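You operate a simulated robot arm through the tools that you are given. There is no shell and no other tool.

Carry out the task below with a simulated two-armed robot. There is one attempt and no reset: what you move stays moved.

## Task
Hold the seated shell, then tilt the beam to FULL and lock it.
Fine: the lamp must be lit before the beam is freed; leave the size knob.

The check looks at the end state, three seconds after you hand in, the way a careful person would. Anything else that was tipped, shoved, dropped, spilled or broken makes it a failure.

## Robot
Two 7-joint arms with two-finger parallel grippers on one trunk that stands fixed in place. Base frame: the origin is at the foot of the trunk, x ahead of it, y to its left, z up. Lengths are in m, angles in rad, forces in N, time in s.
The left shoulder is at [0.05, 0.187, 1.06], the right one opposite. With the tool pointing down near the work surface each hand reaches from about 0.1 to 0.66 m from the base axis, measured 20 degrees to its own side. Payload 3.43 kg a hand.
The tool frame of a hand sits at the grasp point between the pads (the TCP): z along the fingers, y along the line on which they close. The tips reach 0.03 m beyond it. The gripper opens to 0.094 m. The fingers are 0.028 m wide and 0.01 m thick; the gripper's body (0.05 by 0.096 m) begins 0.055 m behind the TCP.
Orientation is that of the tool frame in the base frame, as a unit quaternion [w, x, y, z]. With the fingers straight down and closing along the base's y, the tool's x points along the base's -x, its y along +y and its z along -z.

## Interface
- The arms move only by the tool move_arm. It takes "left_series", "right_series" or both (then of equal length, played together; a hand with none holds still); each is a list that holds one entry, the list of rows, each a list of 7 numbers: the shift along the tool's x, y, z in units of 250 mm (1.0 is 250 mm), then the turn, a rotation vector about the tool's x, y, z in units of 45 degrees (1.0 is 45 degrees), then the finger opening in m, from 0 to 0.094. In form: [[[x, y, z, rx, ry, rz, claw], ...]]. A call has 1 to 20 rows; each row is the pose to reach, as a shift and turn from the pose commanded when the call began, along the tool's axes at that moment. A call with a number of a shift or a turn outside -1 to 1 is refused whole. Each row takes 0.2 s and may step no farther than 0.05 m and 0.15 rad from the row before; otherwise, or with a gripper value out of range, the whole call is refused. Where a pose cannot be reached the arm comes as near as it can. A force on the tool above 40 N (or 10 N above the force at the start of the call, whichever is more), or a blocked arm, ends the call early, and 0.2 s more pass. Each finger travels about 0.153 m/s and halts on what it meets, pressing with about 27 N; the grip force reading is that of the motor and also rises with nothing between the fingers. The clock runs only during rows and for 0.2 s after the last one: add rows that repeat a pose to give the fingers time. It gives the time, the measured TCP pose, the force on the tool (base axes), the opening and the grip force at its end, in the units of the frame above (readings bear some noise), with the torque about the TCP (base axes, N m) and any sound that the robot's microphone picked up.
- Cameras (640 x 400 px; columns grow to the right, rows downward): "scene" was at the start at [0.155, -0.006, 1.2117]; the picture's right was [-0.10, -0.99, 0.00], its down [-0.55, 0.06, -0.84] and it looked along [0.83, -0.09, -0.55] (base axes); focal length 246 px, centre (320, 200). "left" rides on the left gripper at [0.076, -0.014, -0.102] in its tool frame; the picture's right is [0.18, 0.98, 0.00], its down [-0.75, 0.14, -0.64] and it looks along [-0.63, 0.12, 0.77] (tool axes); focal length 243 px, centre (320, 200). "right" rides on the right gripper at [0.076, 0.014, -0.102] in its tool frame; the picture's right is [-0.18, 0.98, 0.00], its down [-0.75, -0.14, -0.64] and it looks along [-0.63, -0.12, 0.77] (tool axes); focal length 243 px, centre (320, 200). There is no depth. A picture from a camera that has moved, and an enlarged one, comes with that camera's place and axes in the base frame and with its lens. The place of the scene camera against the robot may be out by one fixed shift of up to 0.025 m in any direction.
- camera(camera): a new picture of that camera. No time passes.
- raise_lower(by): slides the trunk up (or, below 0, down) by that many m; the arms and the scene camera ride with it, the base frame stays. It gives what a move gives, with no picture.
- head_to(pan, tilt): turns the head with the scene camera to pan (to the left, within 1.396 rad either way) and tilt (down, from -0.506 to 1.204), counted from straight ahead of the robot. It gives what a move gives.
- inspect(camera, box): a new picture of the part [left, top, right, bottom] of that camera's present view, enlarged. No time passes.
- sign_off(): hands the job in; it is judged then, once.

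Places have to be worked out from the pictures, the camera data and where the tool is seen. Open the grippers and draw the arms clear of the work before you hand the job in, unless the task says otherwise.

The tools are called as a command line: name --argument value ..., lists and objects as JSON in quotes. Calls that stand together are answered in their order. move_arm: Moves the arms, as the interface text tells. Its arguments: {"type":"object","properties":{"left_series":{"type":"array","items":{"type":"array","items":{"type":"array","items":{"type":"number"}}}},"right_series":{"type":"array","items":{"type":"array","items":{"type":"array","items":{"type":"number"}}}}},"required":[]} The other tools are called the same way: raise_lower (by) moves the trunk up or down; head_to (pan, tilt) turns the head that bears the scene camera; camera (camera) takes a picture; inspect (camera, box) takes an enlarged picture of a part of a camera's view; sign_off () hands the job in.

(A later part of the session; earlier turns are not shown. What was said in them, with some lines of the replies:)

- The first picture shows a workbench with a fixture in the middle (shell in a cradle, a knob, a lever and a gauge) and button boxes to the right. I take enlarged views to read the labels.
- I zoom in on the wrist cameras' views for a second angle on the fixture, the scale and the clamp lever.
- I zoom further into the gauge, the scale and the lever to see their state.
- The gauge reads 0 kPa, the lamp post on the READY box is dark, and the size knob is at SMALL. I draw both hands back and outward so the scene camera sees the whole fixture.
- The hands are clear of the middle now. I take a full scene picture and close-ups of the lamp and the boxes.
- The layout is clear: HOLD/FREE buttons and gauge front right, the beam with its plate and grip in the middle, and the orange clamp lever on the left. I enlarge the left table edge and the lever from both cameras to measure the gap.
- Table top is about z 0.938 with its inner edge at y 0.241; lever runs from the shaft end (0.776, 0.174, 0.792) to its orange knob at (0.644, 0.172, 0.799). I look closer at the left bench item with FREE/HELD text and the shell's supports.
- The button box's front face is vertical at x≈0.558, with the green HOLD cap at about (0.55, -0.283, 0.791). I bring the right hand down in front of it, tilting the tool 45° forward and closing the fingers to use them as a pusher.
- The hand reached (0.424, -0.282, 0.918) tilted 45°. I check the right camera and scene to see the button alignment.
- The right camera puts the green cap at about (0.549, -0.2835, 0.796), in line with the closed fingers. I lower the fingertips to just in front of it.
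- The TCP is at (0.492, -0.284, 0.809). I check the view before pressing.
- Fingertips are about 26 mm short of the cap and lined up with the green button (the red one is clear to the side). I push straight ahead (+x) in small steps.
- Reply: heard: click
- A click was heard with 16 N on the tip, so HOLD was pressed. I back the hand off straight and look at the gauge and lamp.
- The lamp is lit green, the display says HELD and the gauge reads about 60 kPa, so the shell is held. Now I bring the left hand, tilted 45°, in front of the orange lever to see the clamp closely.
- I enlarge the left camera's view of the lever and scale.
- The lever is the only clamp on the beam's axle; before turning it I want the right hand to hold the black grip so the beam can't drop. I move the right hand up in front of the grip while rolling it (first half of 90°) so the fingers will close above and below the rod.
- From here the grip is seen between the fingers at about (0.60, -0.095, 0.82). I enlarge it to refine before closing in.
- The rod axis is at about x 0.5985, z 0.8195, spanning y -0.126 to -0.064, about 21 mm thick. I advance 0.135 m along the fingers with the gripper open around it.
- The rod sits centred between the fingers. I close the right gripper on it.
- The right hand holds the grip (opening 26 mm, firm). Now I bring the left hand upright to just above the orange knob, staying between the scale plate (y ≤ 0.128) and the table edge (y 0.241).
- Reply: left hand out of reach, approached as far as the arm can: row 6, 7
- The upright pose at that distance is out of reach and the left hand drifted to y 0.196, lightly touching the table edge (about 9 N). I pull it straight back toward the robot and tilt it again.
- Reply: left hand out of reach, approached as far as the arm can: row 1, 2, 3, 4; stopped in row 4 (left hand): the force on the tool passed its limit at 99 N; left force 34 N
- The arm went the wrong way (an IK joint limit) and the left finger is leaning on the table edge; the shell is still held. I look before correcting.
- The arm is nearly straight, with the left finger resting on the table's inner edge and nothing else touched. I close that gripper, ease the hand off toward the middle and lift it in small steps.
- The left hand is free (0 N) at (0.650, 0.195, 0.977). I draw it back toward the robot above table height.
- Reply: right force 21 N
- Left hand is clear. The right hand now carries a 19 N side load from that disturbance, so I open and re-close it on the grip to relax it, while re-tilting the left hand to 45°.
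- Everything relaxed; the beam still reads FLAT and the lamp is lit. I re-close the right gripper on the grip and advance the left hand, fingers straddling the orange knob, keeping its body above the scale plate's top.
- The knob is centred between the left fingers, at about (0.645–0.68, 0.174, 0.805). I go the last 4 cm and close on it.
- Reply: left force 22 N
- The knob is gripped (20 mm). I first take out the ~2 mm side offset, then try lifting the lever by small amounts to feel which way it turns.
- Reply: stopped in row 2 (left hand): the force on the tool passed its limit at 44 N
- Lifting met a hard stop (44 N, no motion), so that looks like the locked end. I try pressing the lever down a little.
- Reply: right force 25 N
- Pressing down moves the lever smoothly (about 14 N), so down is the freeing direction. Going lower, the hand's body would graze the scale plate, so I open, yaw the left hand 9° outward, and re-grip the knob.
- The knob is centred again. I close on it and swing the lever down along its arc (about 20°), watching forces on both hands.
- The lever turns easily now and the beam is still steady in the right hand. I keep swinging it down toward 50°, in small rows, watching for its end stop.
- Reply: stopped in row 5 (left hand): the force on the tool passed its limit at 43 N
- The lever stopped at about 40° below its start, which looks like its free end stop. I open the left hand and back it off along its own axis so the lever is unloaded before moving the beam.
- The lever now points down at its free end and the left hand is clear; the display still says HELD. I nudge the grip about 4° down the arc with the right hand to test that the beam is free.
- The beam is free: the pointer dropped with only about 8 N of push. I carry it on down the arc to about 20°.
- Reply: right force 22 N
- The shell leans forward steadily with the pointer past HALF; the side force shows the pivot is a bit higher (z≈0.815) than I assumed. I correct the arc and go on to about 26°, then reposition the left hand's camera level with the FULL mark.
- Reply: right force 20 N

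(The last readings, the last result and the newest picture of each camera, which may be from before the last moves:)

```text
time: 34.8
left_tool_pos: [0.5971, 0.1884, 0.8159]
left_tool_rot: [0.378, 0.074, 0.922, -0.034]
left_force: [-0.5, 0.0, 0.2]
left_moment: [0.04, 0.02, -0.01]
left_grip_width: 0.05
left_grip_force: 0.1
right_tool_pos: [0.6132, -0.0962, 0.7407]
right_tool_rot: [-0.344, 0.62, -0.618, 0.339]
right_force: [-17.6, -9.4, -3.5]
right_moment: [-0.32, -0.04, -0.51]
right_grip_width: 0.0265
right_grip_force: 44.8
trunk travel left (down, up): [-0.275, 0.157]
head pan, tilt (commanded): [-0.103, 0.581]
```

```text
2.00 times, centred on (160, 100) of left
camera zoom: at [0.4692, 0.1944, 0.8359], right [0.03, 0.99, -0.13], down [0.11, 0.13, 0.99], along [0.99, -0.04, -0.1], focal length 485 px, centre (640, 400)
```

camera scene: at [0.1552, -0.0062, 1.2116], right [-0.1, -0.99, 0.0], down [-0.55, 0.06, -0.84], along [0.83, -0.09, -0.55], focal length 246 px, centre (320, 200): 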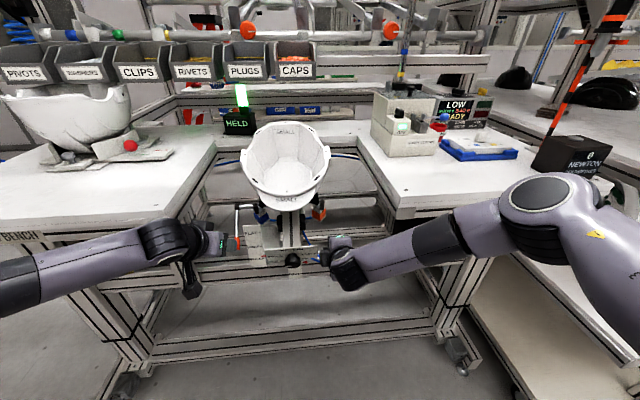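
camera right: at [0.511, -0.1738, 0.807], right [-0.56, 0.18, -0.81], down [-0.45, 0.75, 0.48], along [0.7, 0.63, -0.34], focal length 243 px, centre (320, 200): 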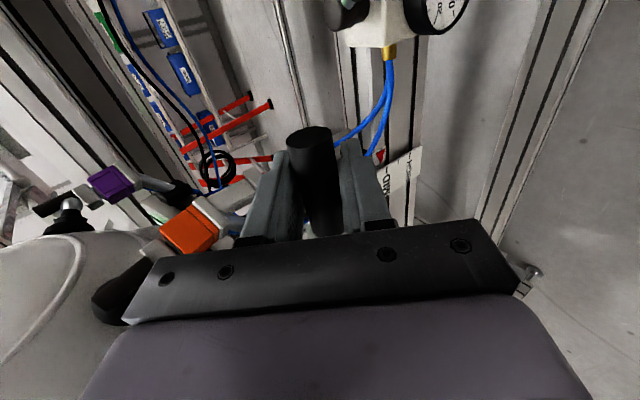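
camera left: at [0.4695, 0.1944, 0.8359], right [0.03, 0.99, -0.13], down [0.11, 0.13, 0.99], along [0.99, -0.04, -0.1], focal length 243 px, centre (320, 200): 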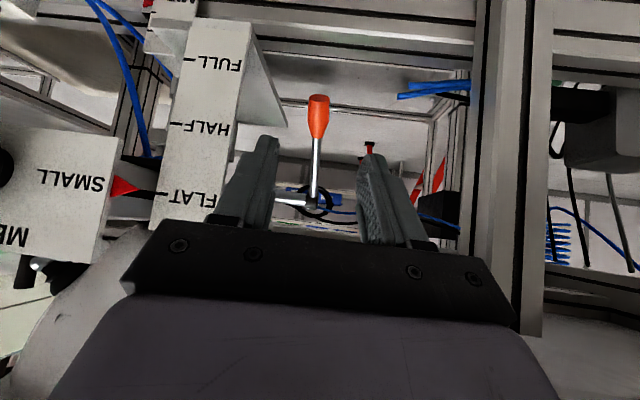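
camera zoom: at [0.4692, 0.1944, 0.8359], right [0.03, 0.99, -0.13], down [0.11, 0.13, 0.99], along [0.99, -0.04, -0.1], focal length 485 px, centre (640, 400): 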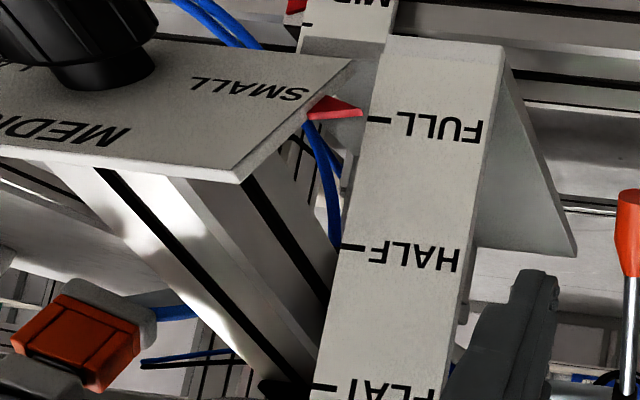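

By my estimate the pointer is about 4 mm above FULL, but this view is from above. I lower the left hand so its camera is level with the FULL mark for a parallax-free reading.

move_arm --left_series '[[[0.133, -0.028, 0, 0, 0, 0, 0.05], [0.266, -0.056, 0, 0, 0, 0, 0.05], [0.398, -0.084, 0, 0, 0, 0, 0.05], [0.531, -0.112, 0, 0, 0, 0, 0.05], [0.531, -0.112, 0, 0, 0, 0, 0.05]]]'

camera --camera "left"

inspect --camera "left" --box '[100, 80, 340, 230]'

```text
time: 36.0
left_tool_pos: [0.4954, 0.1767, 0.7249]
left_tool_rot: [0.378, 0.075, 0.922, -0.034]
left_force: [-0.4, -0.1, 0.2]
left_moment: [-0.04, 0.01, 0.01]
left_grip_width: 0.0498
left_grip_force: 0.0
right_tool_pos: [0.612, -0.0966, 0.741]
right_tool_rot: [-0.346, 0.619, -0.617, 0.34]
right_force: [-23.2, -8.8, -9.3]
right_moment: [0.15, 0.06, 0.36]
right_grip_width: 0.0262
right_grip_force: 45.1
trunk travel left (down, up): [-0.275, 0.157]
head pan, tilt (commanded): [-0.103, 0.581]
```

```text
taken
camera left: at [0.3691, 0.1836, 0.7438], right [0.03, 0.99, -0.13], down [0.11, 0.13, 0.99], along [0.99, -0.04, -0.1], focal length 243 px, centre (320, 200)
```

left: 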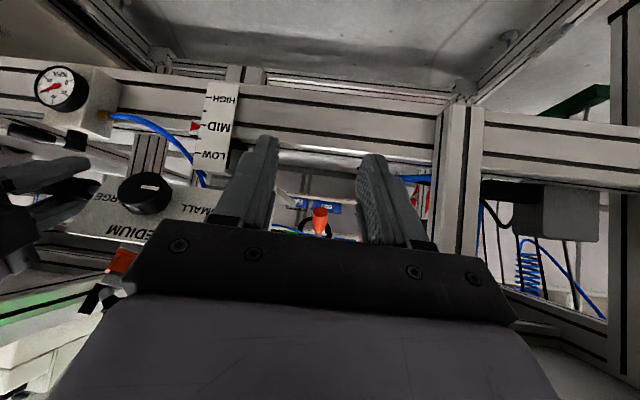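

```text
2.67 times, centred on (220, 155) of left
camera zoom: at [0.3691, 0.1836, 0.7438], right [0.03, 0.99, -0.13], down [0.11, 0.13, 0.99], along [0.99, -0.04, -0.1], focal length 647 px, centre (587, 320)
```

zoom: 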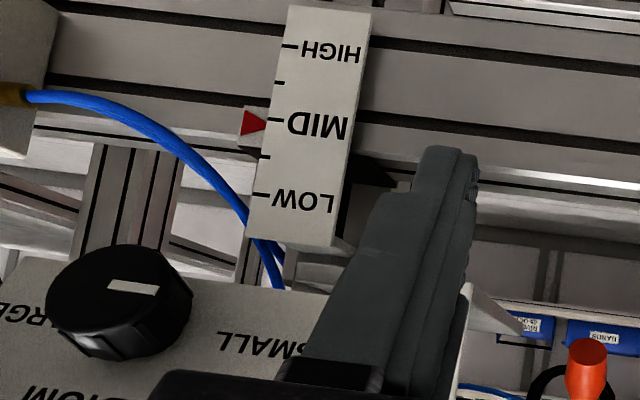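

The finger hides the scale here, so I shift the left hand sideways and a little up, with the gripper open, so the scale shows between the fingers.

move_arm --left_series '[[[-0.052, -0.123, -0.025, 0, 0, 0, 0.07], [-0.104, -0.245, -0.049, 0, 0, 0, 0.09], [-0.104, -0.245, -0.049, 0, 0, 0, 0.09]]]'

camera --camera "left"

inspect --camera "left" --box '[220, 100, 420, 230]'

```text
time: 36.8
left_tool_pos: [0.4969, 0.1131, 0.7528]
left_tool_rot: [0.378, 0.073, 0.922, -0.033]
left_force: [0.3, 0.2, -0.4]
left_moment: [0.02, -0.02, 0.0]
left_grip_width: 0.0903
left_grip_force: 0.1
right_tool_pos: [0.6127, -0.0969, 0.7402]
right_tool_rot: [-0.345, 0.621, -0.617, 0.339]
right_force: [-24.1, -6.8, -9.1]
right_moment: [0.06, 0.02, 0.2]
right_grip_width: 0.0264
right_grip_force: 44.9
trunk travel left (down, up): [-0.275, 0.157]
head pan, tilt (commanded): [-0.103, 0.581]
```

```text
taken
camera left: at [0.3701, 0.1198, 0.7719], right [0.03, 0.99, -0.13], down [0.11, 0.13, 0.99], along [0.99, -0.04, -0.1], focal length 243 px, centre (320, 200)
```

left: 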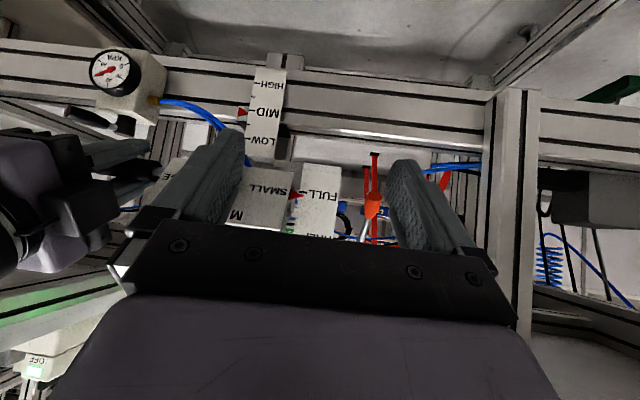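

```text
3.08 times, centred on (320, 165) of left
camera zoom: at [0.3701, 0.1198, 0.7719], right [0.03, 0.99, -0.13], down [0.11, 0.13, 0.99], along [0.99, -0.04, -0.1], focal length 746 px, centre (320, 308)
```

zoom: 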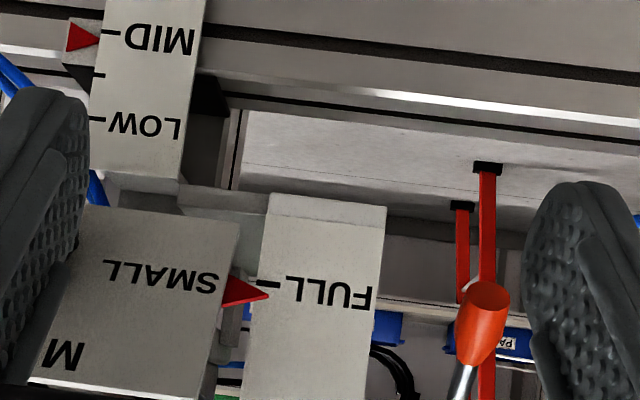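

Read level, the pointer is about 4–5 mm above FULL. I lower the grip another 5 mm along the arc and check again.

move_arm --right_series '[[[0, 0.0076, 0.0066, 0.008, 0, 0, 0.01], [0, 0.0153, 0.0133, 0.017, 0, 0, 0.01], [0, 0.0153, 0.0133, 0.017, 0, 0, 0.01]]]'

inspect --camera "left" --box '[260, 150, 360, 215]'

```text
time: 37.6
left_tool_pos: [0.4977, 0.1131, 0.7537]
left_tool_rot: [0.378, 0.074, 0.922, -0.033]
left_force: [0.1, -0.8, 0.1]
left_moment: [0.0, 0.0, -0.01]
left_grip_width: 0.0902
left_grip_force: 0.1
right_tool_pos: [0.6147, -0.0968, 0.7373]
right_tool_rot: [-0.349, 0.617, -0.614, 0.346]
right_force: [-23.5, -7.0, -5.5]
right_moment: [-0.23, -0.01, -0.39]
right_grip_width: 0.0266
right_grip_force: 44.6
trunk travel left (down, up): [-0.275, 0.157]
head pan, tilt (commanded): [-0.103, 0.581]
```

```text
6.15 times, centred on (310, 182) of left
camera zoom: at [0.3699, 0.1201, 0.772], right [0.03, 0.99, -0.13], down [0.11, 0.13, 0.99], along [0.99, -0.04, -0.1], focal length 1493 px, centre (382, 308)
```

zoom: 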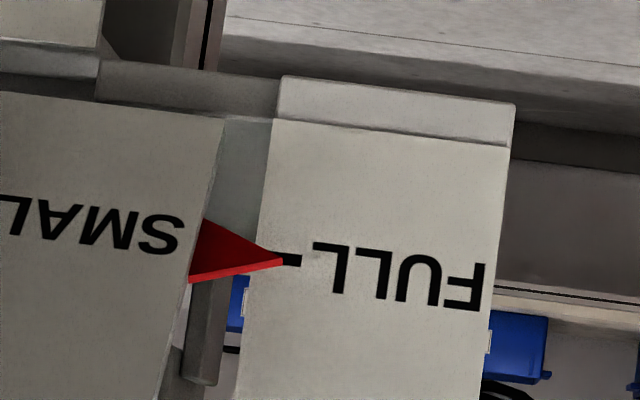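

The pointer tip now lines up with the FULL mark in this view; accounting for the camera being slightly above, it is about 1 mm short. I nudge it that last millimetre while easing the radial load on the hand.

move_arm --right_series '[[[0, 0.005, 0.0002, 0.003, 0, 0, 0.01], [0, 0.0097, 0.0003, 0.005, 0, 0, 0.01], [0, 0.0097, 0.0003, 0.005, 0, 0, 0.01]]]'

inspect --camera "left" --box '[260, 150, 360, 215]'

camera --camera "left"

camera --camera "scene"

```text
time: 38.4
left_tool_pos: [0.4975, 0.1143, 0.7512]
left_tool_rot: [0.377, 0.074, 0.923, -0.034]
left_force: [0.1, 0.3, 1.1]
left_moment: [0.0, 0.0, 0.01]
left_grip_width: 0.0899
left_grip_force: 0.1
right_tool_pos: [0.6137, -0.0969, 0.7361]
right_tool_rot: [-0.352, 0.615, -0.613, 0.349]
right_force: [-13.4, -9.2, -2.8]
right_moment: [0.57, 0.05, 0.84]
right_grip_width: 0.0265
right_grip_force: 44.8
trunk travel left (down, up): [-0.275, 0.157]
head pan, tilt (commanded): [-0.103, 0.581]
```

```text
6.15 times, centred on (310, 182) of left
camera zoom: at [0.3702, 0.12, 0.7718], right [0.03, 0.99, -0.13], down [0.11, 0.13, 0.99], along [0.99, -0.04, -0.1], focal length 1493 px, centre (382, 308)
```

zoom: 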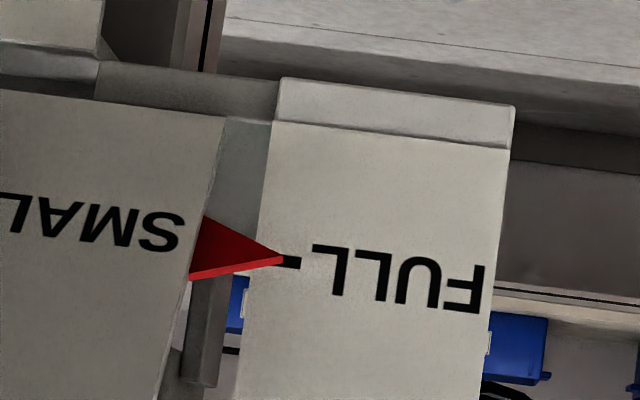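

```text
taken
camera left: at [0.3702, 0.12, 0.7718], right [0.03, 0.99, -0.13], down [0.11, 0.13, 0.99], along [0.99, -0.04, -0.1], focal length 243 px, centre (320, 200)
```

left: 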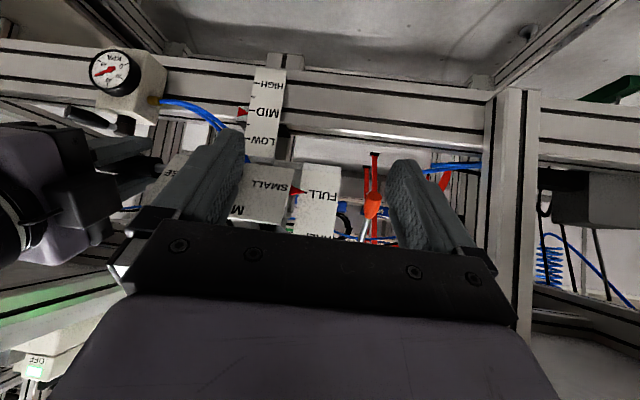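

```text
taken
camera scene: at [0.1544, -0.0068, 1.2117], right [-0.1, -0.99, 0.0], down [-0.55, 0.06, -0.84], along [0.83, -0.09, -0.55], focal length 246 px, centre (320, 200)
```

scene: 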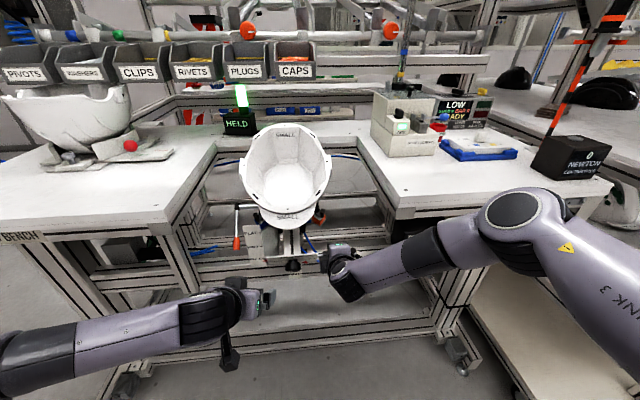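

The pointer is on FULL to within a millimetre and the shell is still held (lamp lit). I bring the left hand back, first sideways then forward, to its spot above the lever.

move_arm --left_series '[[[-0.051, 0.096, -0.072, 0, 0, 0, 0.07], [-0.101, 0.192, -0.145, 0, 0, 0, 0.05], [-0.152, 0.288, -0.217, 0, 0, 0, 0.05], [-0.244, 0.309, -0.125, 0, 0, 0, 0.05], [-0.337, 0.329, -0.032, 0, 0, 0, 0.05], [-0.429, 0.35, 0.06, 0, 0, 0, 0.05], [-0.429, 0.35, 0.06, 0, 0, 0, 0.05]]]'

camera --camera "left"

inspect --camera "left" --box '[220, 60, 420, 220]'

```text
time: 40.0
left_tool_pos: [0.5983, 0.1861, 0.8163]
left_tool_rot: [0.378, 0.074, 0.922, -0.035]
left_force: [-0.1, 0.0, -0.4]
left_moment: [-0.01, 0.0, 0.01]
left_grip_width: 0.05
left_grip_force: 0.1
right_tool_pos: [0.6138, -0.096, 0.736]
right_tool_rot: [-0.351, 0.616, -0.614, 0.348]
right_force: [-5.1, -8.8, -0.2]
right_moment: [0.04, -0.03, 0.09]
right_grip_width: 0.0264
right_grip_force: 45.2
trunk travel left (down, up): [-0.275, 0.157]
head pan, tilt (commanded): [-0.103, 0.581]
```

```text
taken
camera left: at [0.4704, 0.1929, 0.8343], right [0.03, 0.99, -0.13], down [0.11, 0.13, 0.99], along [0.99, -0.04, -0.1], focal length 243 px, centre (320, 200)
```

left: 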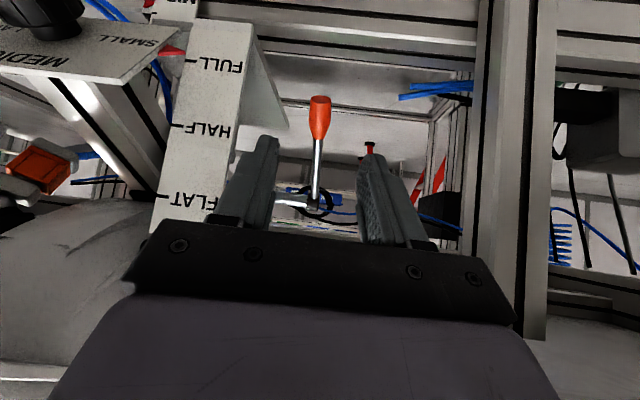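

```text
2.50 times, centred on (320, 140) of left
camera zoom: at [0.4704, 0.1929, 0.8343], right [0.03, 0.99, -0.13], down [0.11, 0.13, 0.99], along [0.99, -0.04, -0.1], focal length 606 px, centre (320, 350)
```

zoom: 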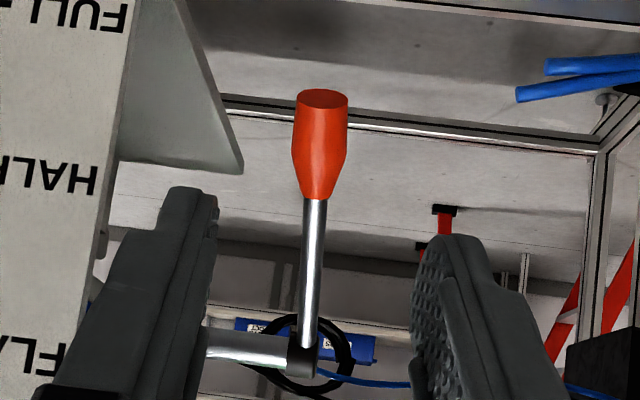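

The lever hasn't moved with the beam. I advance along the tool axis to the same grip spot on the knob and close.

move_arm --left_series '[[[0.003, 0, 0.142, 0, 0, 0, 0.05], [0.006, 0, 0.284, 0, 0, 0, 0.05], [0.009, 0, 0.426, 0, 0, 0, 0.05], [0.009, 0, 0.426, 0, 0, 0, 0.05]]]'

camera --camera "left"

```text
time: 41.0
left_tool_pos: [0.666, 0.1745, 0.7392]
left_tool_rot: [0.378, 0.074, 0.922, -0.033]
left_force: [0.6, 0.0, 0.7]
left_moment: [0.03, 0.02, -0.02]
left_grip_width: 0.0499
left_grip_force: 0.0
right_tool_pos: [0.614, -0.0957, 0.7354]
right_tool_rot: [-0.352, 0.616, -0.614, 0.347]
right_force: [-1.4, -6.6, 2.5]
right_moment: [-0.16, -0.01, -0.19]
right_grip_width: 0.0264
right_grip_force: 45.6
trunk travel left (down, up): [-0.275, 0.157]
head pan, tilt (commanded): [-0.103, 0.581]
```

```text
taken
camera left: at [0.5396, 0.1808, 0.7584], right [0.03, 0.99, -0.13], down [0.11, 0.13, 0.99], along [0.99, -0.04, -0.1], focal length 243 px, centre (320, 200)
```

left: 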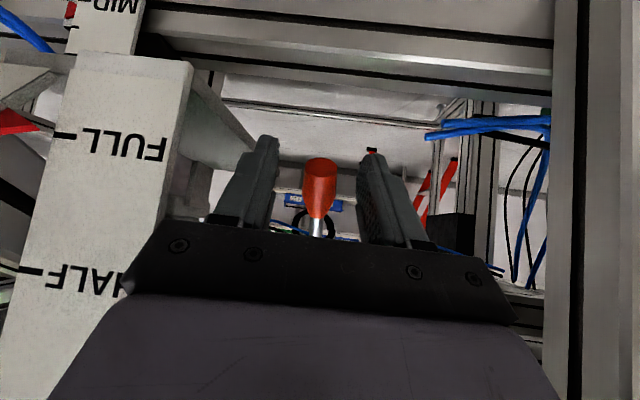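

The knob sits between the fingers. I ease in 4 mm more and close on it.

move_arm --left_series '[[[-0.011, 0, 0.011, 0, 0, 0, 0.05], [-0.011, 0, 0.011, 0, 0, 0, 0.03], [-0.011, 0, 0.011, 0, 0, 0, 0.01], [-0.011, 0, 0.011, 0, 0, 0, 0.01]]]'

```text
time: 42.0
left_tool_pos: [0.6711, 0.1739, 0.738]
left_tool_rot: [0.377, 0.072, 0.923, -0.032]
left_force: [-1.2, 5.0, -1.1]
left_moment: [-0.45, 0.07, 0.51]
left_grip_width: 0.0213
left_grip_force: 44.1
right_tool_pos: [0.6146, -0.097, 0.7357]
right_tool_rot: [-0.352, 0.616, -0.613, 0.348]
right_force: [1.0, -10.6, 3.6]
right_moment: [0.31, -0.04, 0.34]
right_grip_width: 0.0262
right_grip_force: 45.0
trunk travel left (down, up): [-0.275, 0.157]
head pan, tilt (commanded): [-0.103, 0.581]
```

Gripped at the same spot as before (21 mm). Now I swing the lever up along its arc to about the original position, with the right hand holding the beam at FULL.

move_arm --left_series '[[[-0.007, -0.003, -0.032, 0, 0, 0, 0.01], [-0.013, -0.006, -0.064, 0, 0, 0, 0.01], [-0.027, -0.008, -0.103, 0, 0, 0, 0.01], [-0.041, -0.011, -0.142, 0, 0, 0, 0.01], [-0.062, -0.013, -0.178, 0, 0, 0, 0.01], [-0.083, -0.015, -0.213, 0, 0, 0, 0.01]]]'

camera --camera "left"

```text
time: 43.4
left_tool_pos: [0.6477, 0.1748, 0.7847]
left_tool_rot: [0.371, 0.074, 0.925, -0.031]
left_force: [-11.2, 10.5, -18.0]
left_moment: [-0.12, 1.74, 0.82]
left_grip_width: 0.0225
left_grip_force: 45.2
right_tool_pos: [0.6146, -0.0961, 0.7347]
right_tool_rot: [-0.352, 0.615, -0.613, 0.349]
right_force: [-5.9, -16.2, 12.1]
right_moment: [0.36, 0.0, 0.47]
right_grip_width: 0.0263
right_grip_force: 45.0
trunk travel left (down, up): [-0.275, 0.157]
head pan, tilt (commanded): [-0.103, 0.581]
```

```text
taken
camera left: at [0.5202, 0.1812, 0.8053], right [0.02, 0.99, -0.13], down [0.12, 0.12, 0.98], along [0.99, -0.04, -0.12], focal length 243 px, centre (320, 200)
```

left: 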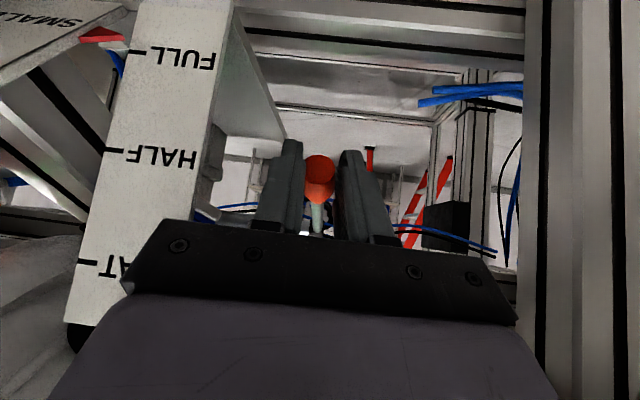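

The lever follows with growing resistance (about 20 N), as a clamp should when tightening. I continue up toward its stop.

move_arm --left_series '[[[-0.025, 0, -0.033, 0, 0, 0, 0.01], [-0.053, -0.001, -0.063, 0, 0, 0, 0.01], [-0.072, -0.001, -0.08, 0, 0, 0, 0.01], [-0.09, -0.001, -0.097, 0, 0, 0, 0.01], [-0.11, -0.001, -0.111, 0, 0, 0, 0.01]]]'

camera --camera "left"

inspect --camera "scene" --box '[180, 160, 360, 280]'

```text
time: 44.6
left_tool_pos: [0.646, 0.1752, 0.818]
left_tool_rot: [0.368, 0.075, 0.926, -0.029]
left_force: [6.0, 4.3, -39.3]
left_moment: [0.11, 0.47, 1.05]
left_grip_width: 0.0234
left_grip_force: 45.0
right_tool_pos: [0.6148, -0.095, 0.7348]
right_tool_rot: [-0.351, 0.615, -0.614, 0.348]
right_force: [-19.7, -19.3, 24.4]
right_moment: [0.05, -0.05, 0.02]
right_grip_width: 0.0265
right_grip_force: 45.1
trunk travel left (down, up): [-0.275, 0.157]
head pan, tilt (commanded): [-0.103, 0.581]
```

```text
taken
camera left: at [0.52, 0.1812, 0.8398], right [0.03, 0.99, -0.13], down [0.13, 0.12, 0.98], along [0.99, -0.04, -0.12], focal length 243 px, centre (320, 200)
```

left: 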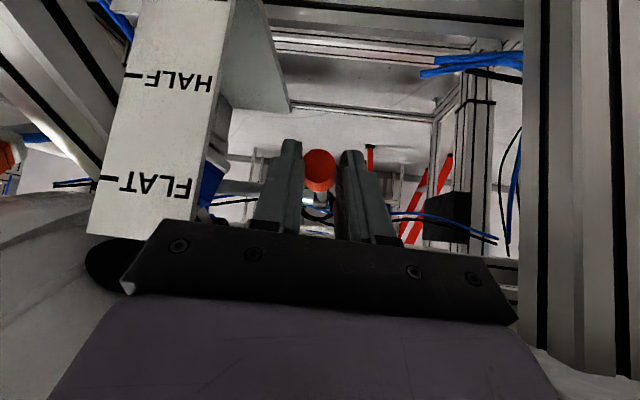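

```text
3.33 times, centred on (270, 220) of scene
camera zoom: at [0.1557, -0.0057, 1.2114], right [-0.1, -0.99, 0.0], down [-0.55, 0.06, -0.84], along [0.83, -0.09, -0.55], focal length 820 px, centre (487, 133)
```

zoom: 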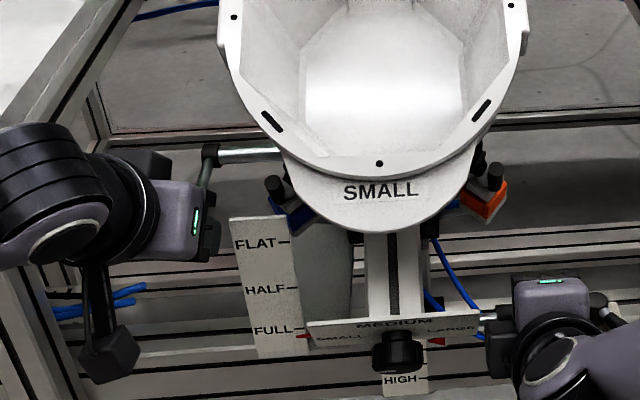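

The lever is back within about 1° of its original angle, resisting with 39 N. I press up a few millimetres more to be sure it is fully seated.

move_arm --left_series '[[[-0.008, 0, -0.008, 0, 0, 0, 0.01], [-0.016, 0, -0.016, 0, 0, 0, 0.01], [-0.024, 0, -0.024, 0, 0, 0, 0.01]]]'

camera --camera "left"

```text
time: 45.4
left_tool_pos: [0.6464, 0.1746, 0.8258]
left_tool_rot: [0.366, 0.075, 0.927, -0.029]
left_force: [-3.0, 0.9, -39.1]
left_moment: [0.1, 0.49, 1.02]
left_grip_width: 0.0232
left_grip_force: 45.2
right_tool_pos: [0.6145, -0.0946, 0.7348]
right_tool_rot: [-0.35, 0.616, -0.614, 0.349]
right_force: [-16.5, -15.8, 22.5]
right_moment: [-0.05, -0.07, -0.26]
right_grip_width: 0.0265
right_grip_force: 45.1
trunk travel left (down, up): [-0.275, 0.157]
head pan, tilt (commanded): [-0.103, 0.581]
```

```text
taken
camera left: at [0.52, 0.1813, 0.8484], right [0.03, 0.99, -0.13], down [0.13, 0.12, 0.98], along [0.99, -0.04, -0.13], focal length 243 px, centre (320, 200)
```

left: 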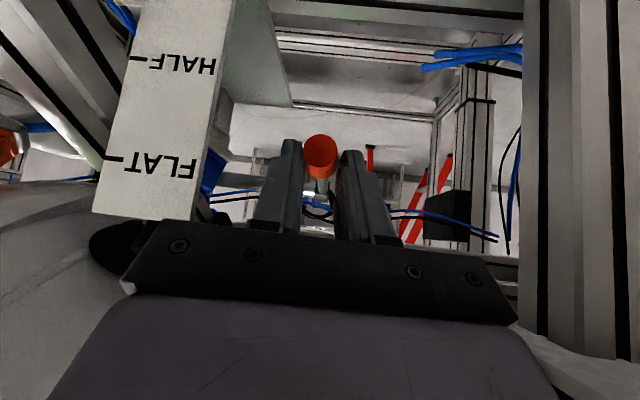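

The pads are slipping over the knob while the knob itself stays put (z≈0.804), so the lever is at its stop or nearly so. I relax the push, open the left hand and back it off to compare the lever angle with the first pictures.

move_arm --left_series '[[[0.012, 0, 0.012, 0, 0, 0, 0.01], [0.024, 0, 0.024, 0, 0, 0, 0.02], [0.024, 0, 0.024, 0, 0, 0, 0.05], [0.024, 0, 0.024, 0, 0, 0, 0.055], [0.024, 0, -0.08, 0, 0, 0, 0.055], [0.024, 0, -0.2, 0, 0, 0, 0.055], [0.024, 0, -0.34, 0, 0, 0, 0.055], [0.024, 0, -0.48, 0, 0, 0, 0.055], [0.024, 0, -0.6, 0, 0, 0, 0.055]]]'

camera --camera "left"

camera --camera "scene"

inspect --camera "scene" --box '[180, 160, 340, 280]'

```text
time: 47.4
left_tool_pos: [0.5424, 0.1912, 0.9438]
left_tool_rot: [0.377, 0.072, 0.923, -0.032]
left_force: [0.5, -0.7, 0.0]
left_moment: [-0.01, 0.01, 0.0]
left_grip_width: 0.0548
left_grip_force: 0.0
right_tool_pos: [0.6139, -0.0956, 0.7354]
right_tool_rot: [-0.352, 0.616, -0.613, 0.349]
right_force: [13.5, -6.3, 5.2]
right_moment: [0.32, 0.01, 0.57]
right_grip_width: 0.0263
right_grip_force: 45.1
trunk travel left (down, up): [-0.275, 0.157]
head pan, tilt (commanded): [-0.103, 0.581]
```

```text
taken
camera left: at [0.4143, 0.1978, 0.9627], right [0.03, 0.99, -0.13], down [0.11, 0.13, 0.99], along [0.99, -0.04, -0.11], focal length 243 px, centre (320, 200)
```

left: 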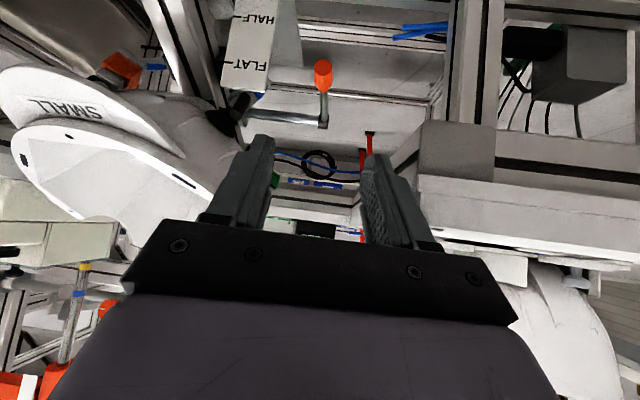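

```text
taken
camera scene: at [0.1554, -0.0064, 1.2116], right [-0.1, -0.99, 0.0], down [-0.55, 0.06, -0.84], along [0.83, -0.09, -0.55], focal length 246 px, centre (320, 200)
```

scene: 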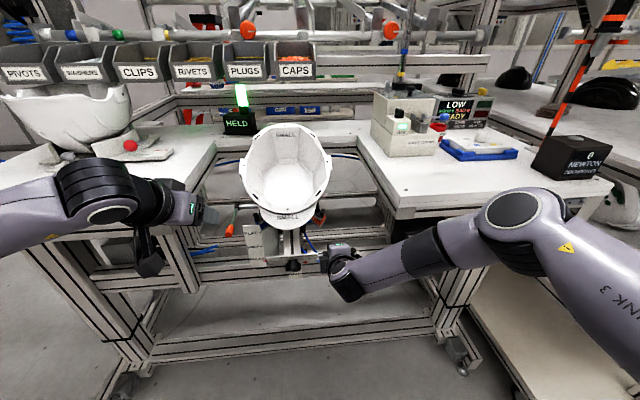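

```text
3.33 times, centred on (260, 220) of scene
camera zoom: at [0.1554, -0.0064, 1.2116], right [-0.1, -0.99, 0.0], down [-0.55, 0.06, -0.84], along [0.83, -0.09, -0.55], focal length 820 px, centre (520, 133)
```

zoom: 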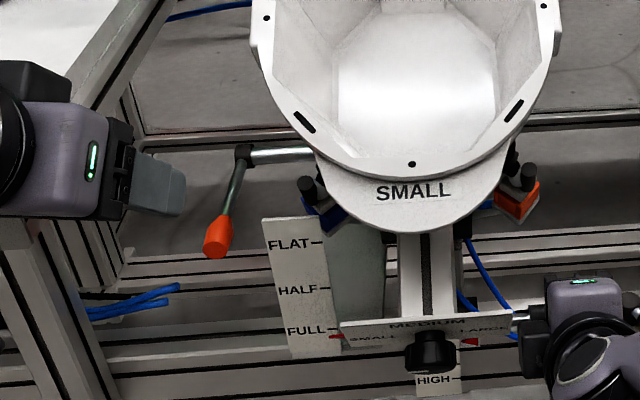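

The lever looks close to its original angle. I enlarge with exactly the same frame as the first picture to compare.

inspect --camera "scene" --box '[180, 190, 380, 310]'

inspect --camera "scene" --box '[220, 190, 320, 270]'

inspect --camera "left" --box '[240, 40, 400, 140]'

```text
3.20 times, centred on (280, 250) of scene
camera zoom: at [0.1554, -0.0064, 1.2116], right [-0.1, -0.99, 0.0], down [-0.55, 0.06, -0.84], along [0.83, -0.09, -0.55], focal length 788 px, centre (448, 40)
```

zoom: 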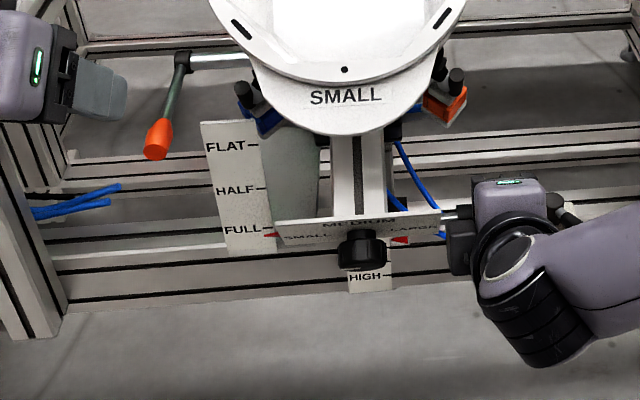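

```text
5.00 times, centred on (270, 230) of scene
camera zoom: at [0.1554, -0.0064, 1.2116], right [-0.1, -0.99, 0.0], down [-0.55, 0.06, -0.84], along [0.83, -0.09, -0.55], focal length 1231 px, centre (570, 50)
```

zoom: 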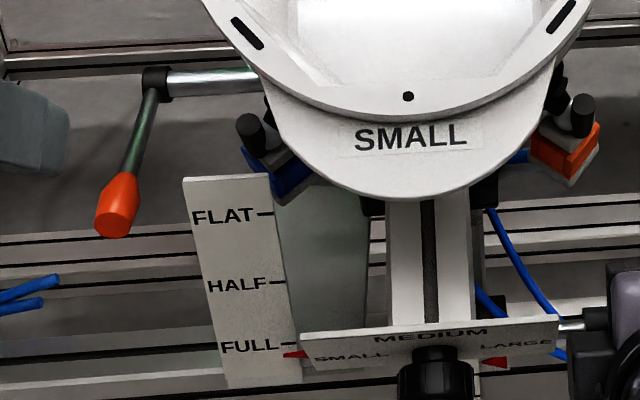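

```text
4.00 times, centred on (320, 90) of left
camera zoom: at [0.4143, 0.1978, 0.9627], right [0.03, 0.99, -0.13], down [0.11, 0.13, 0.99], along [0.99, -0.04, -0.11], focal length 970 px, centre (320, 640)
```

zoom: 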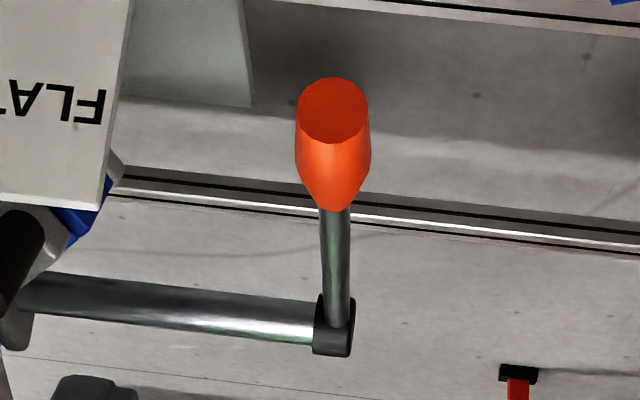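

The lever is back to its original angle within about a degree and the pointer still reads FULL. I test the lock by tugging the grip 4 mm upward: a locked beam should resist.

move_arm --right_series '[[[0, -0.0044, -0.0068, 0, 0, 0, 0.01], [0, -0.0088, -0.0135, 0, 0, 0, 0.01], [0, -0.0088, -0.0135, 0, 0, 0, 0.01]]]'

inspect --camera "scene" --box '[220, 190, 320, 270]'

```text
time: 48.2
left_tool_pos: [0.5447, 0.1908, 0.9415]
left_tool_rot: [0.376, 0.073, 0.923, -0.033]
left_force: [0.7, -1.6, 0.7]
left_moment: [0.01, -0.02, 0.04]
left_grip_width: 0.055
left_grip_force: 0.1
right_tool_pos: [0.6135, -0.0962, 0.7355]
right_tool_rot: [-0.35, 0.617, -0.615, 0.346]
right_force: [26.9, -0.2, -13.7]
right_moment: [0.18, 0.02, 0.23]
right_grip_width: 0.0261
right_grip_force: 44.7
trunk travel left (down, up): [-0.275, 0.157]
head pan, tilt (commanded): [-0.103, 0.581]
```

```text
5.00 times, centred on (270, 230) of scene
camera zoom: at [0.1581, -0.0063, 1.211], right [-0.1, -0.99, 0.0], down [-0.55, 0.06, -0.83], along [0.83, -0.09, -0.55], focal length 1231 px, centre (570, 50)
```

zoom: 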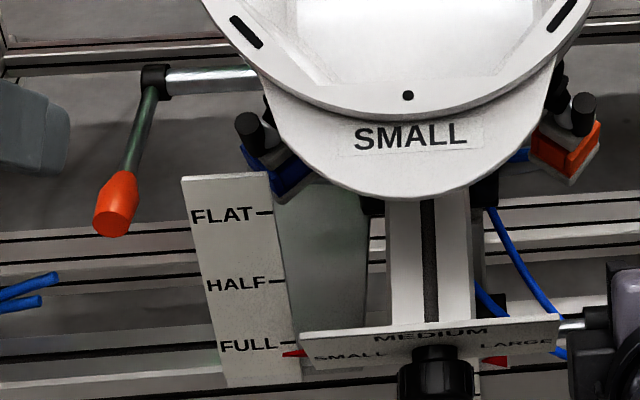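

The grip did not budge while the force changed by over 20 N, so the beam is locked. I undo the tug, open the right hand and withdraw it straight back along its fingers.

move_arm --right_series '[[[0, 0.0066, 0.01, 0, 0, 0, 0.01], [0, 0.0066, 0.01, 0, 0, 0, 0.03], [0, 0.0066, 0.01, 0, 0, 0, 0.06], [0, 0.0066, 0.01, 0, 0, 0, 0.065], [0, 0.0066, -0.09, 0, 0, 0, 0.065], [0, 0.0066, -0.2, 0, 0, 0, 0.065], [0, 0.0066, -0.34, 0, 0, 0, 0.065], [0, 0.0066, -0.48, 0, 0, 0, 0.065]]]'

camera --camera "scene"

inspect --camera "scene" --box '[220, 190, 320, 270]'

camera --camera "right"

```text
time: 50.0
left_tool_pos: [0.5411, 0.1917, 0.9434]
left_tool_rot: [0.378, 0.073, 0.922, -0.034]
left_force: [0.3, 0.3, 0.1]
left_moment: [0.03, 0.0, 0.02]
left_grip_width: 0.055
left_grip_force: 0.0
right_tool_pos: [0.5098, -0.0964, 0.8003]
right_tool_rot: [-0.352, 0.616, -0.614, 0.347]
right_force: [-0.1, -1.0, -0.2]
right_moment: [-0.01, -0.03, 0.02]
right_grip_width: 0.0651
right_grip_force: 0.1
trunk travel left (down, up): [-0.275, 0.157]
head pan, tilt (commanded): [-0.103, 0.581]
```

```text
taken
camera scene: at [0.1549, -0.006, 1.2117], right [-0.1, -0.99, 0.0], down [-0.55, 0.06, -0.84], along [0.83, -0.09, -0.55], focal length 246 px, centre (320, 200)
```

scene: 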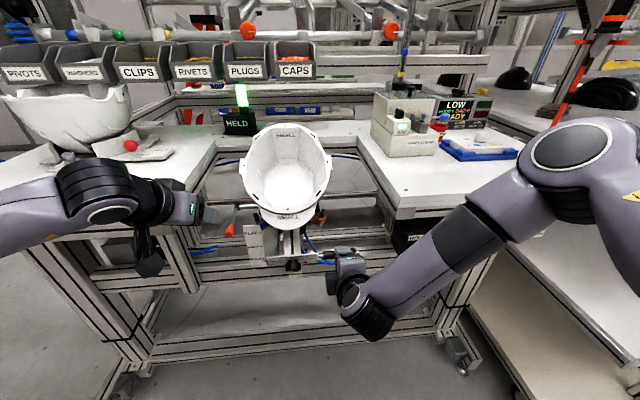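

```text
5.00 times, centred on (270, 230) of scene
camera zoom: at [0.1549, -0.006, 1.2117], right [-0.1, -0.99, 0.0], down [-0.55, 0.06, -0.84], along [0.83, -0.09, -0.55], focal length 1231 px, centre (570, 50)
```

zoom: 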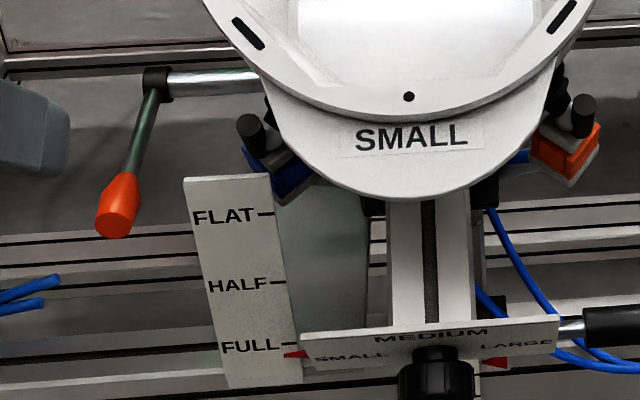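

```text
taken
camera right: at [0.4143, -0.1747, 0.8396], right [-0.5, 0.18, -0.84], down [-0.48, 0.75, 0.45], along [0.72, 0.64, -0.29], focal length 243 px, centre (320, 200)
```

right: 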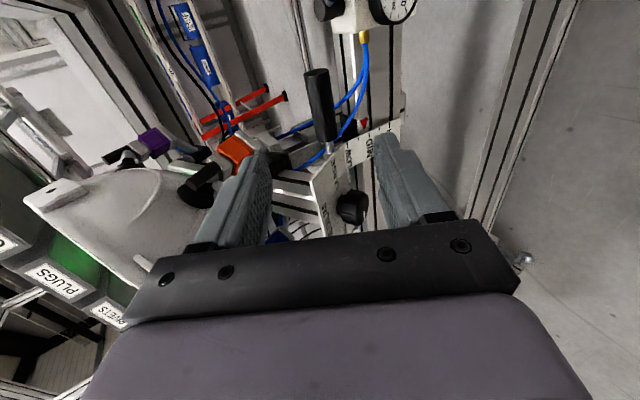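

The beam stays at FULL with no hand on it. I bring the left hand to the exact pose of my first lever picture to compare the lever's angle directly.

move_arm --left_series '[[[0.081, -0.05, -0.021, -0.07, 0, -0.07, 0.06], [0.162, -0.099, -0.042, -0.141, 0, -0.141, 0.06], [0.162, -0.099, -0.042, -0.141, 0, -0.141, 0.06]]]'

inspect --camera "left" --box '[200, 60, 400, 185]'

inspect --camera "left" --box '[0, 0, 240, 150]'

```text
time: 50.8
left_tool_pos: [0.5032, 0.1715, 0.9211]
left_tool_rot: [0.379, 0.001, 0.925, -0.002]
left_force: [0.7, -0.3, -0.3]
left_moment: [0.0, -0.02, -0.02]
left_grip_width: 0.0602
left_grip_force: 0.1
right_tool_pos: [0.5103, -0.0967, 0.8001]
right_tool_rot: [-0.352, 0.616, -0.613, 0.347]
right_force: [1.0, 0.1, 0.2]
right_moment: [-0.01, -0.01, 0.04]
right_grip_width: 0.0651
right_grip_force: 0.1
trunk travel left (down, up): [-0.275, 0.157]
head pan, tilt (commanded): [-0.103, 0.581]
```

```text
3.20 times, centred on (300, 122) of left
camera zoom: at [0.3767, 0.1582, 0.9401], right [-0.13, 0.98, -0.13], down [0.09, 0.14, 0.99], along [0.99, 0.11, -0.11], focal length 776 px, centre (384, 448)
```

zoom: 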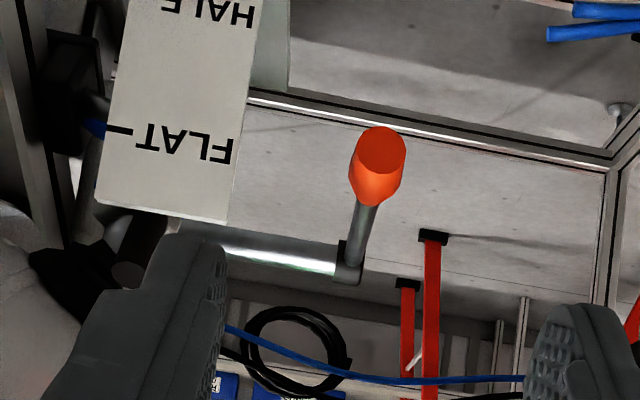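

```text
2.67 times, centred on (120, 75) of left
camera zoom: at [0.3767, 0.1582, 0.9401], right [-0.13, 0.98, -0.13], down [0.09, 0.14, 0.99], along [0.99, 0.11, -0.11], focal length 647 px, centre (853, 533)
```

zoom: 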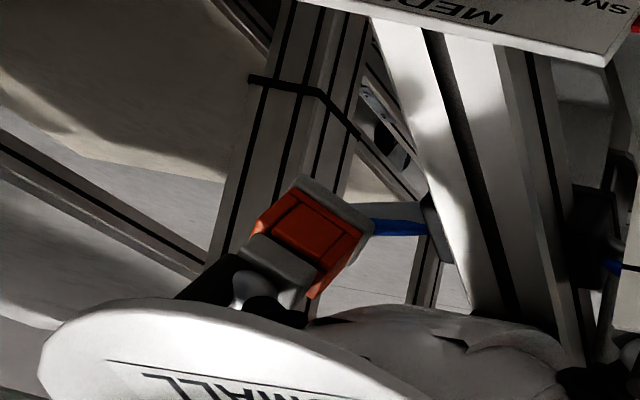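

The lever matches its original locked angle. One more level check of the pointer from the left camera before withdrawing.

move_arm --left_series '[[[0.122, -0.077, 0.118, 0, 0, 0, 0.07], [0.243, -0.154, 0.235, 0, 0, 0, 0.09], [0.365, -0.231, 0.353, 0, 0, 0, 0.09], [0.486, -0.308, 0.47, 0, 0, 0, 0.09], [0.486, -0.308, 0.47, 0, 0, 0, 0.09]]]'

camera --camera "left"

inspect --camera "left" --box '[250, 140, 350, 220]'

```text
time: 52.0
left_tool_pos: [0.4971, 0.0935, 0.7523]
left_tool_rot: [0.379, 0.002, 0.926, -0.004]
left_force: [0.4, 0.0, 0.0]
left_moment: [-0.06, 0.0, -0.01]
left_grip_width: 0.0899
left_grip_force: 0.1
right_tool_pos: [0.5104, -0.0972, 0.7996]
right_tool_rot: [-0.351, 0.617, -0.613, 0.347]
right_force: [-0.2, 0.1, -0.1]
right_moment: [-0.02, -0.01, 0.03]
right_grip_width: 0.0652
right_grip_force: 0.1
trunk travel left (down, up): [-0.275, 0.157]
head pan, tilt (commanded): [-0.103, 0.581]
```

```text
taken
camera left: at [0.3707, 0.0802, 0.7714], right [-0.13, 0.98, -0.13], down [0.09, 0.15, 0.99], along [0.99, 0.11, -0.11], focal length 243 px, centre (320, 200)
```

left: 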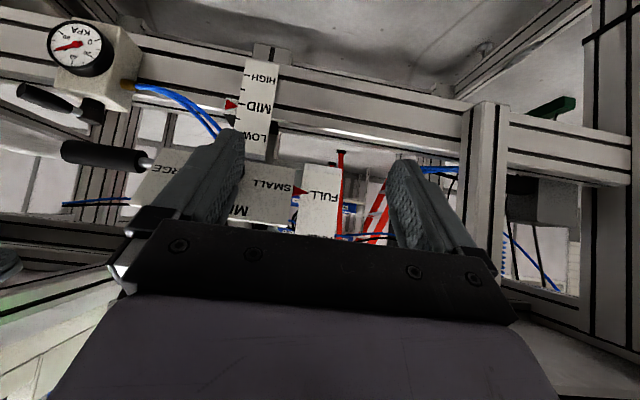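

```text
5.00 times, centred on (300, 180) of left
camera zoom: at [0.3707, 0.0802, 0.7714], right [-0.13, 0.98, -0.13], down [0.09, 0.15, 0.99], along [0.99, 0.11, -0.11], focal length 1213 px, centre (420, 300)
```

zoom: 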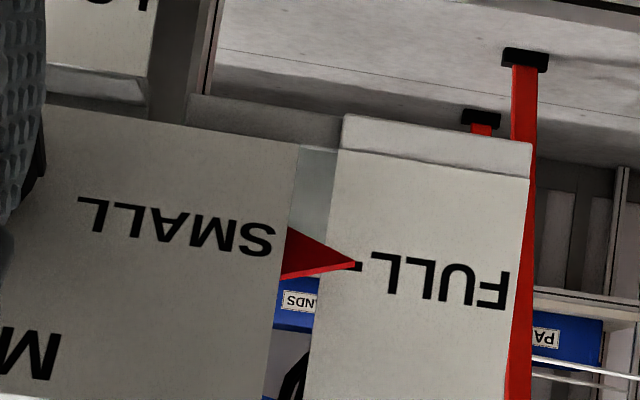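

The pointer sits right on FULL, the gauge still shows about 60 kPa. I withdraw both arms up, back and outward, clear of the work.

move_arm --left_series '[[[-0.028, 0.05, -0.129, 0, 0, 0, 0.09], [-0.057, 0.15, -0.259, 0, 0, 0, 0.09], [-0.09, 0.26, -0.388, 0, 0, 0, 0.09], [-0.12, 0.37, -0.517, 0, 0, 0, 0.09], [-0.155, 0.49, -0.646, 0, 0, 0, 0.09], [-0.19, 0.6, -0.776, 0, 0, 0, 0.09], [-0.226, 0.72, -0.905, 0, 0, 0, 0.09], [-0.226, 0.72, -0.905, 0, 0, 0, 0.09]]]' --right_series '[[[0.02, -0.02, -0.13, 0, 0, 0, 0.065], [0.1, -0.06, -0.24, 0, 0, 0, 0.065], [0.2, -0.11, -0.34, 0, 0, 0, 0.065], [0.3, -0.16, -0.43, 0, 0, 0, 0.065], [0.4, -0.21, -0.51, 0, 0, 0, 0.065], [0.5, -0.26, -0.58, 0, 0, 0, 0.065], [0.6, -0.308, -0.652, 0, 0, 0, 0.065], [0.6, -0.308, -0.652, 0, 0, 0, 0.065]]]'

camera --camera "scene"

inspect --camera "scene" --box '[200, 70, 400, 280]'

inspect --camera "scene" --box '[220, 190, 320, 270]'

inspect --camera "scene" --box '[0, 60, 260, 220]'

```text
time: 53.8
left_tool_pos: [0.3979, 0.2806, 0.9526]
left_tool_rot: [0.379, 0.002, 0.925, -0.003]
left_force: [0.4, -0.3, -0.2]
left_moment: [-0.01, 0.02, 0.01]
left_grip_width: 0.0901
left_grip_force: 0.0
left hand out of reach, approached as far as the arm can: row 6, 7, 8
right_tool_pos: [0.433, -0.2467, 0.9478]
right_tool_rot: [-0.351, 0.616, -0.614, 0.347]
right_force: [-0.3, -0.1, 0.9]
right_moment: [-0.01, 0.04, -0.01]
right_grip_width: 0.0652
right_grip_force: 0.0
right hand out of reach, approached as far as the arm can: row 6, 7, 8
trunk travel left (down, up): [-0.275, 0.157]
head pan, tilt (commanded): [-0.103, 0.581]
```

```text
taken
camera scene: at [0.1547, -0.006, 1.2117], right [-0.1, -0.99, 0.0], down [-0.55, 0.06, -0.84], along [0.83, -0.09, -0.55], focal length 246 px, centre (320, 200)
```

scene: 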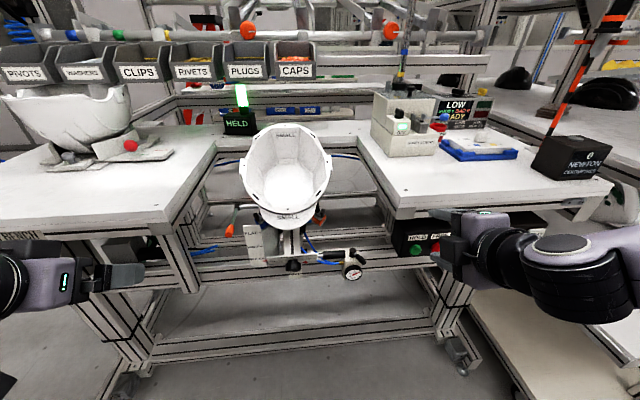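

```text
1.90 times, centred on (300, 175) of scene
camera zoom: at [0.1547, -0.006, 1.2117], right [-0.1, -0.99, 0.0], down [-0.55, 0.06, -0.84], along [0.83, -0.09, -0.55], focal length 469 px, centre (358, 248)
```

zoom: 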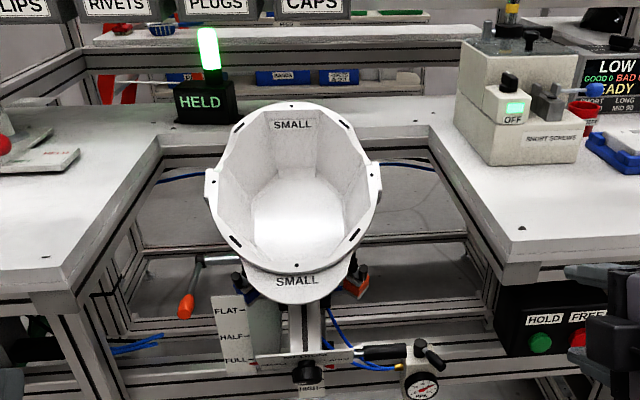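

```text
5.00 times, centred on (270, 230) of scene
camera zoom: at [0.1547, -0.006, 1.2117], right [-0.1, -0.99, 0.0], down [-0.55, 0.06, -0.84], along [0.83, -0.09, -0.55], focal length 1231 px, centre (570, 50)
```

zoom: 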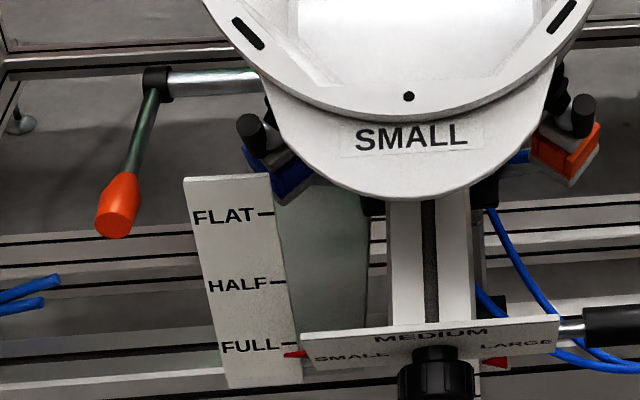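

```text
2.46 times, centred on (130, 140) of scene
camera zoom: at [0.1547, -0.006, 1.2117], right [-0.1, -0.99, 0.0], down [-0.55, 0.06, -0.84], along [0.83, -0.09, -0.55], focal length 606 px, centre (788, 348)
```

zoom: 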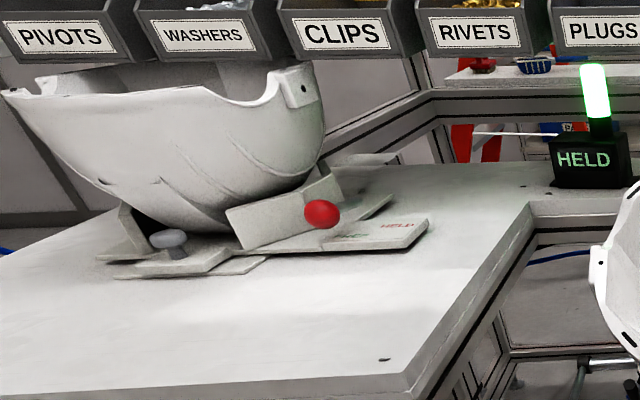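

Everything reads as wanted: shell HELD with the lamp lit, pointer on FULL, clamp lever back at its locked angle, size knob not touched. Both hands are open and clear, and the left bench items are where they were, so I hand the job in.

sign_off

```text
The job is handed in.
```

I finished the job and handed it in: the shell is held, and the beam is at FULL and locked. The check result has not come back.

- **Hold:** I pressed HOLD first. The lamp lit green, the display changed to HELD and the gauge rose to about 60 kPa before I touched the beam clamp. The lamp was still lit when I handed in.
- **Tilt:** The right hand held the black grip while I freed the orange lever and brought the beam down. In the last level view the pointer was within about 1 mm of the FULL mark.
- **Lock:** The lever is back at its starting angle, to within about a degree. The beam resisted a tug of over 20 N and stayed at FULL after I let go.
- **Size knob:** I never touched it, but its mark can't be seen at this tilt, so I could not confirm its setting afterwards.

**Contact with the bench:** while first reaching for the lever, the left hand bumped the inner edge of the left table, peaking at 99 N. I backed it off, and later pictures show nothing on the bench or table moved.

Both grippers are open and clear of the work, in front of the bench.
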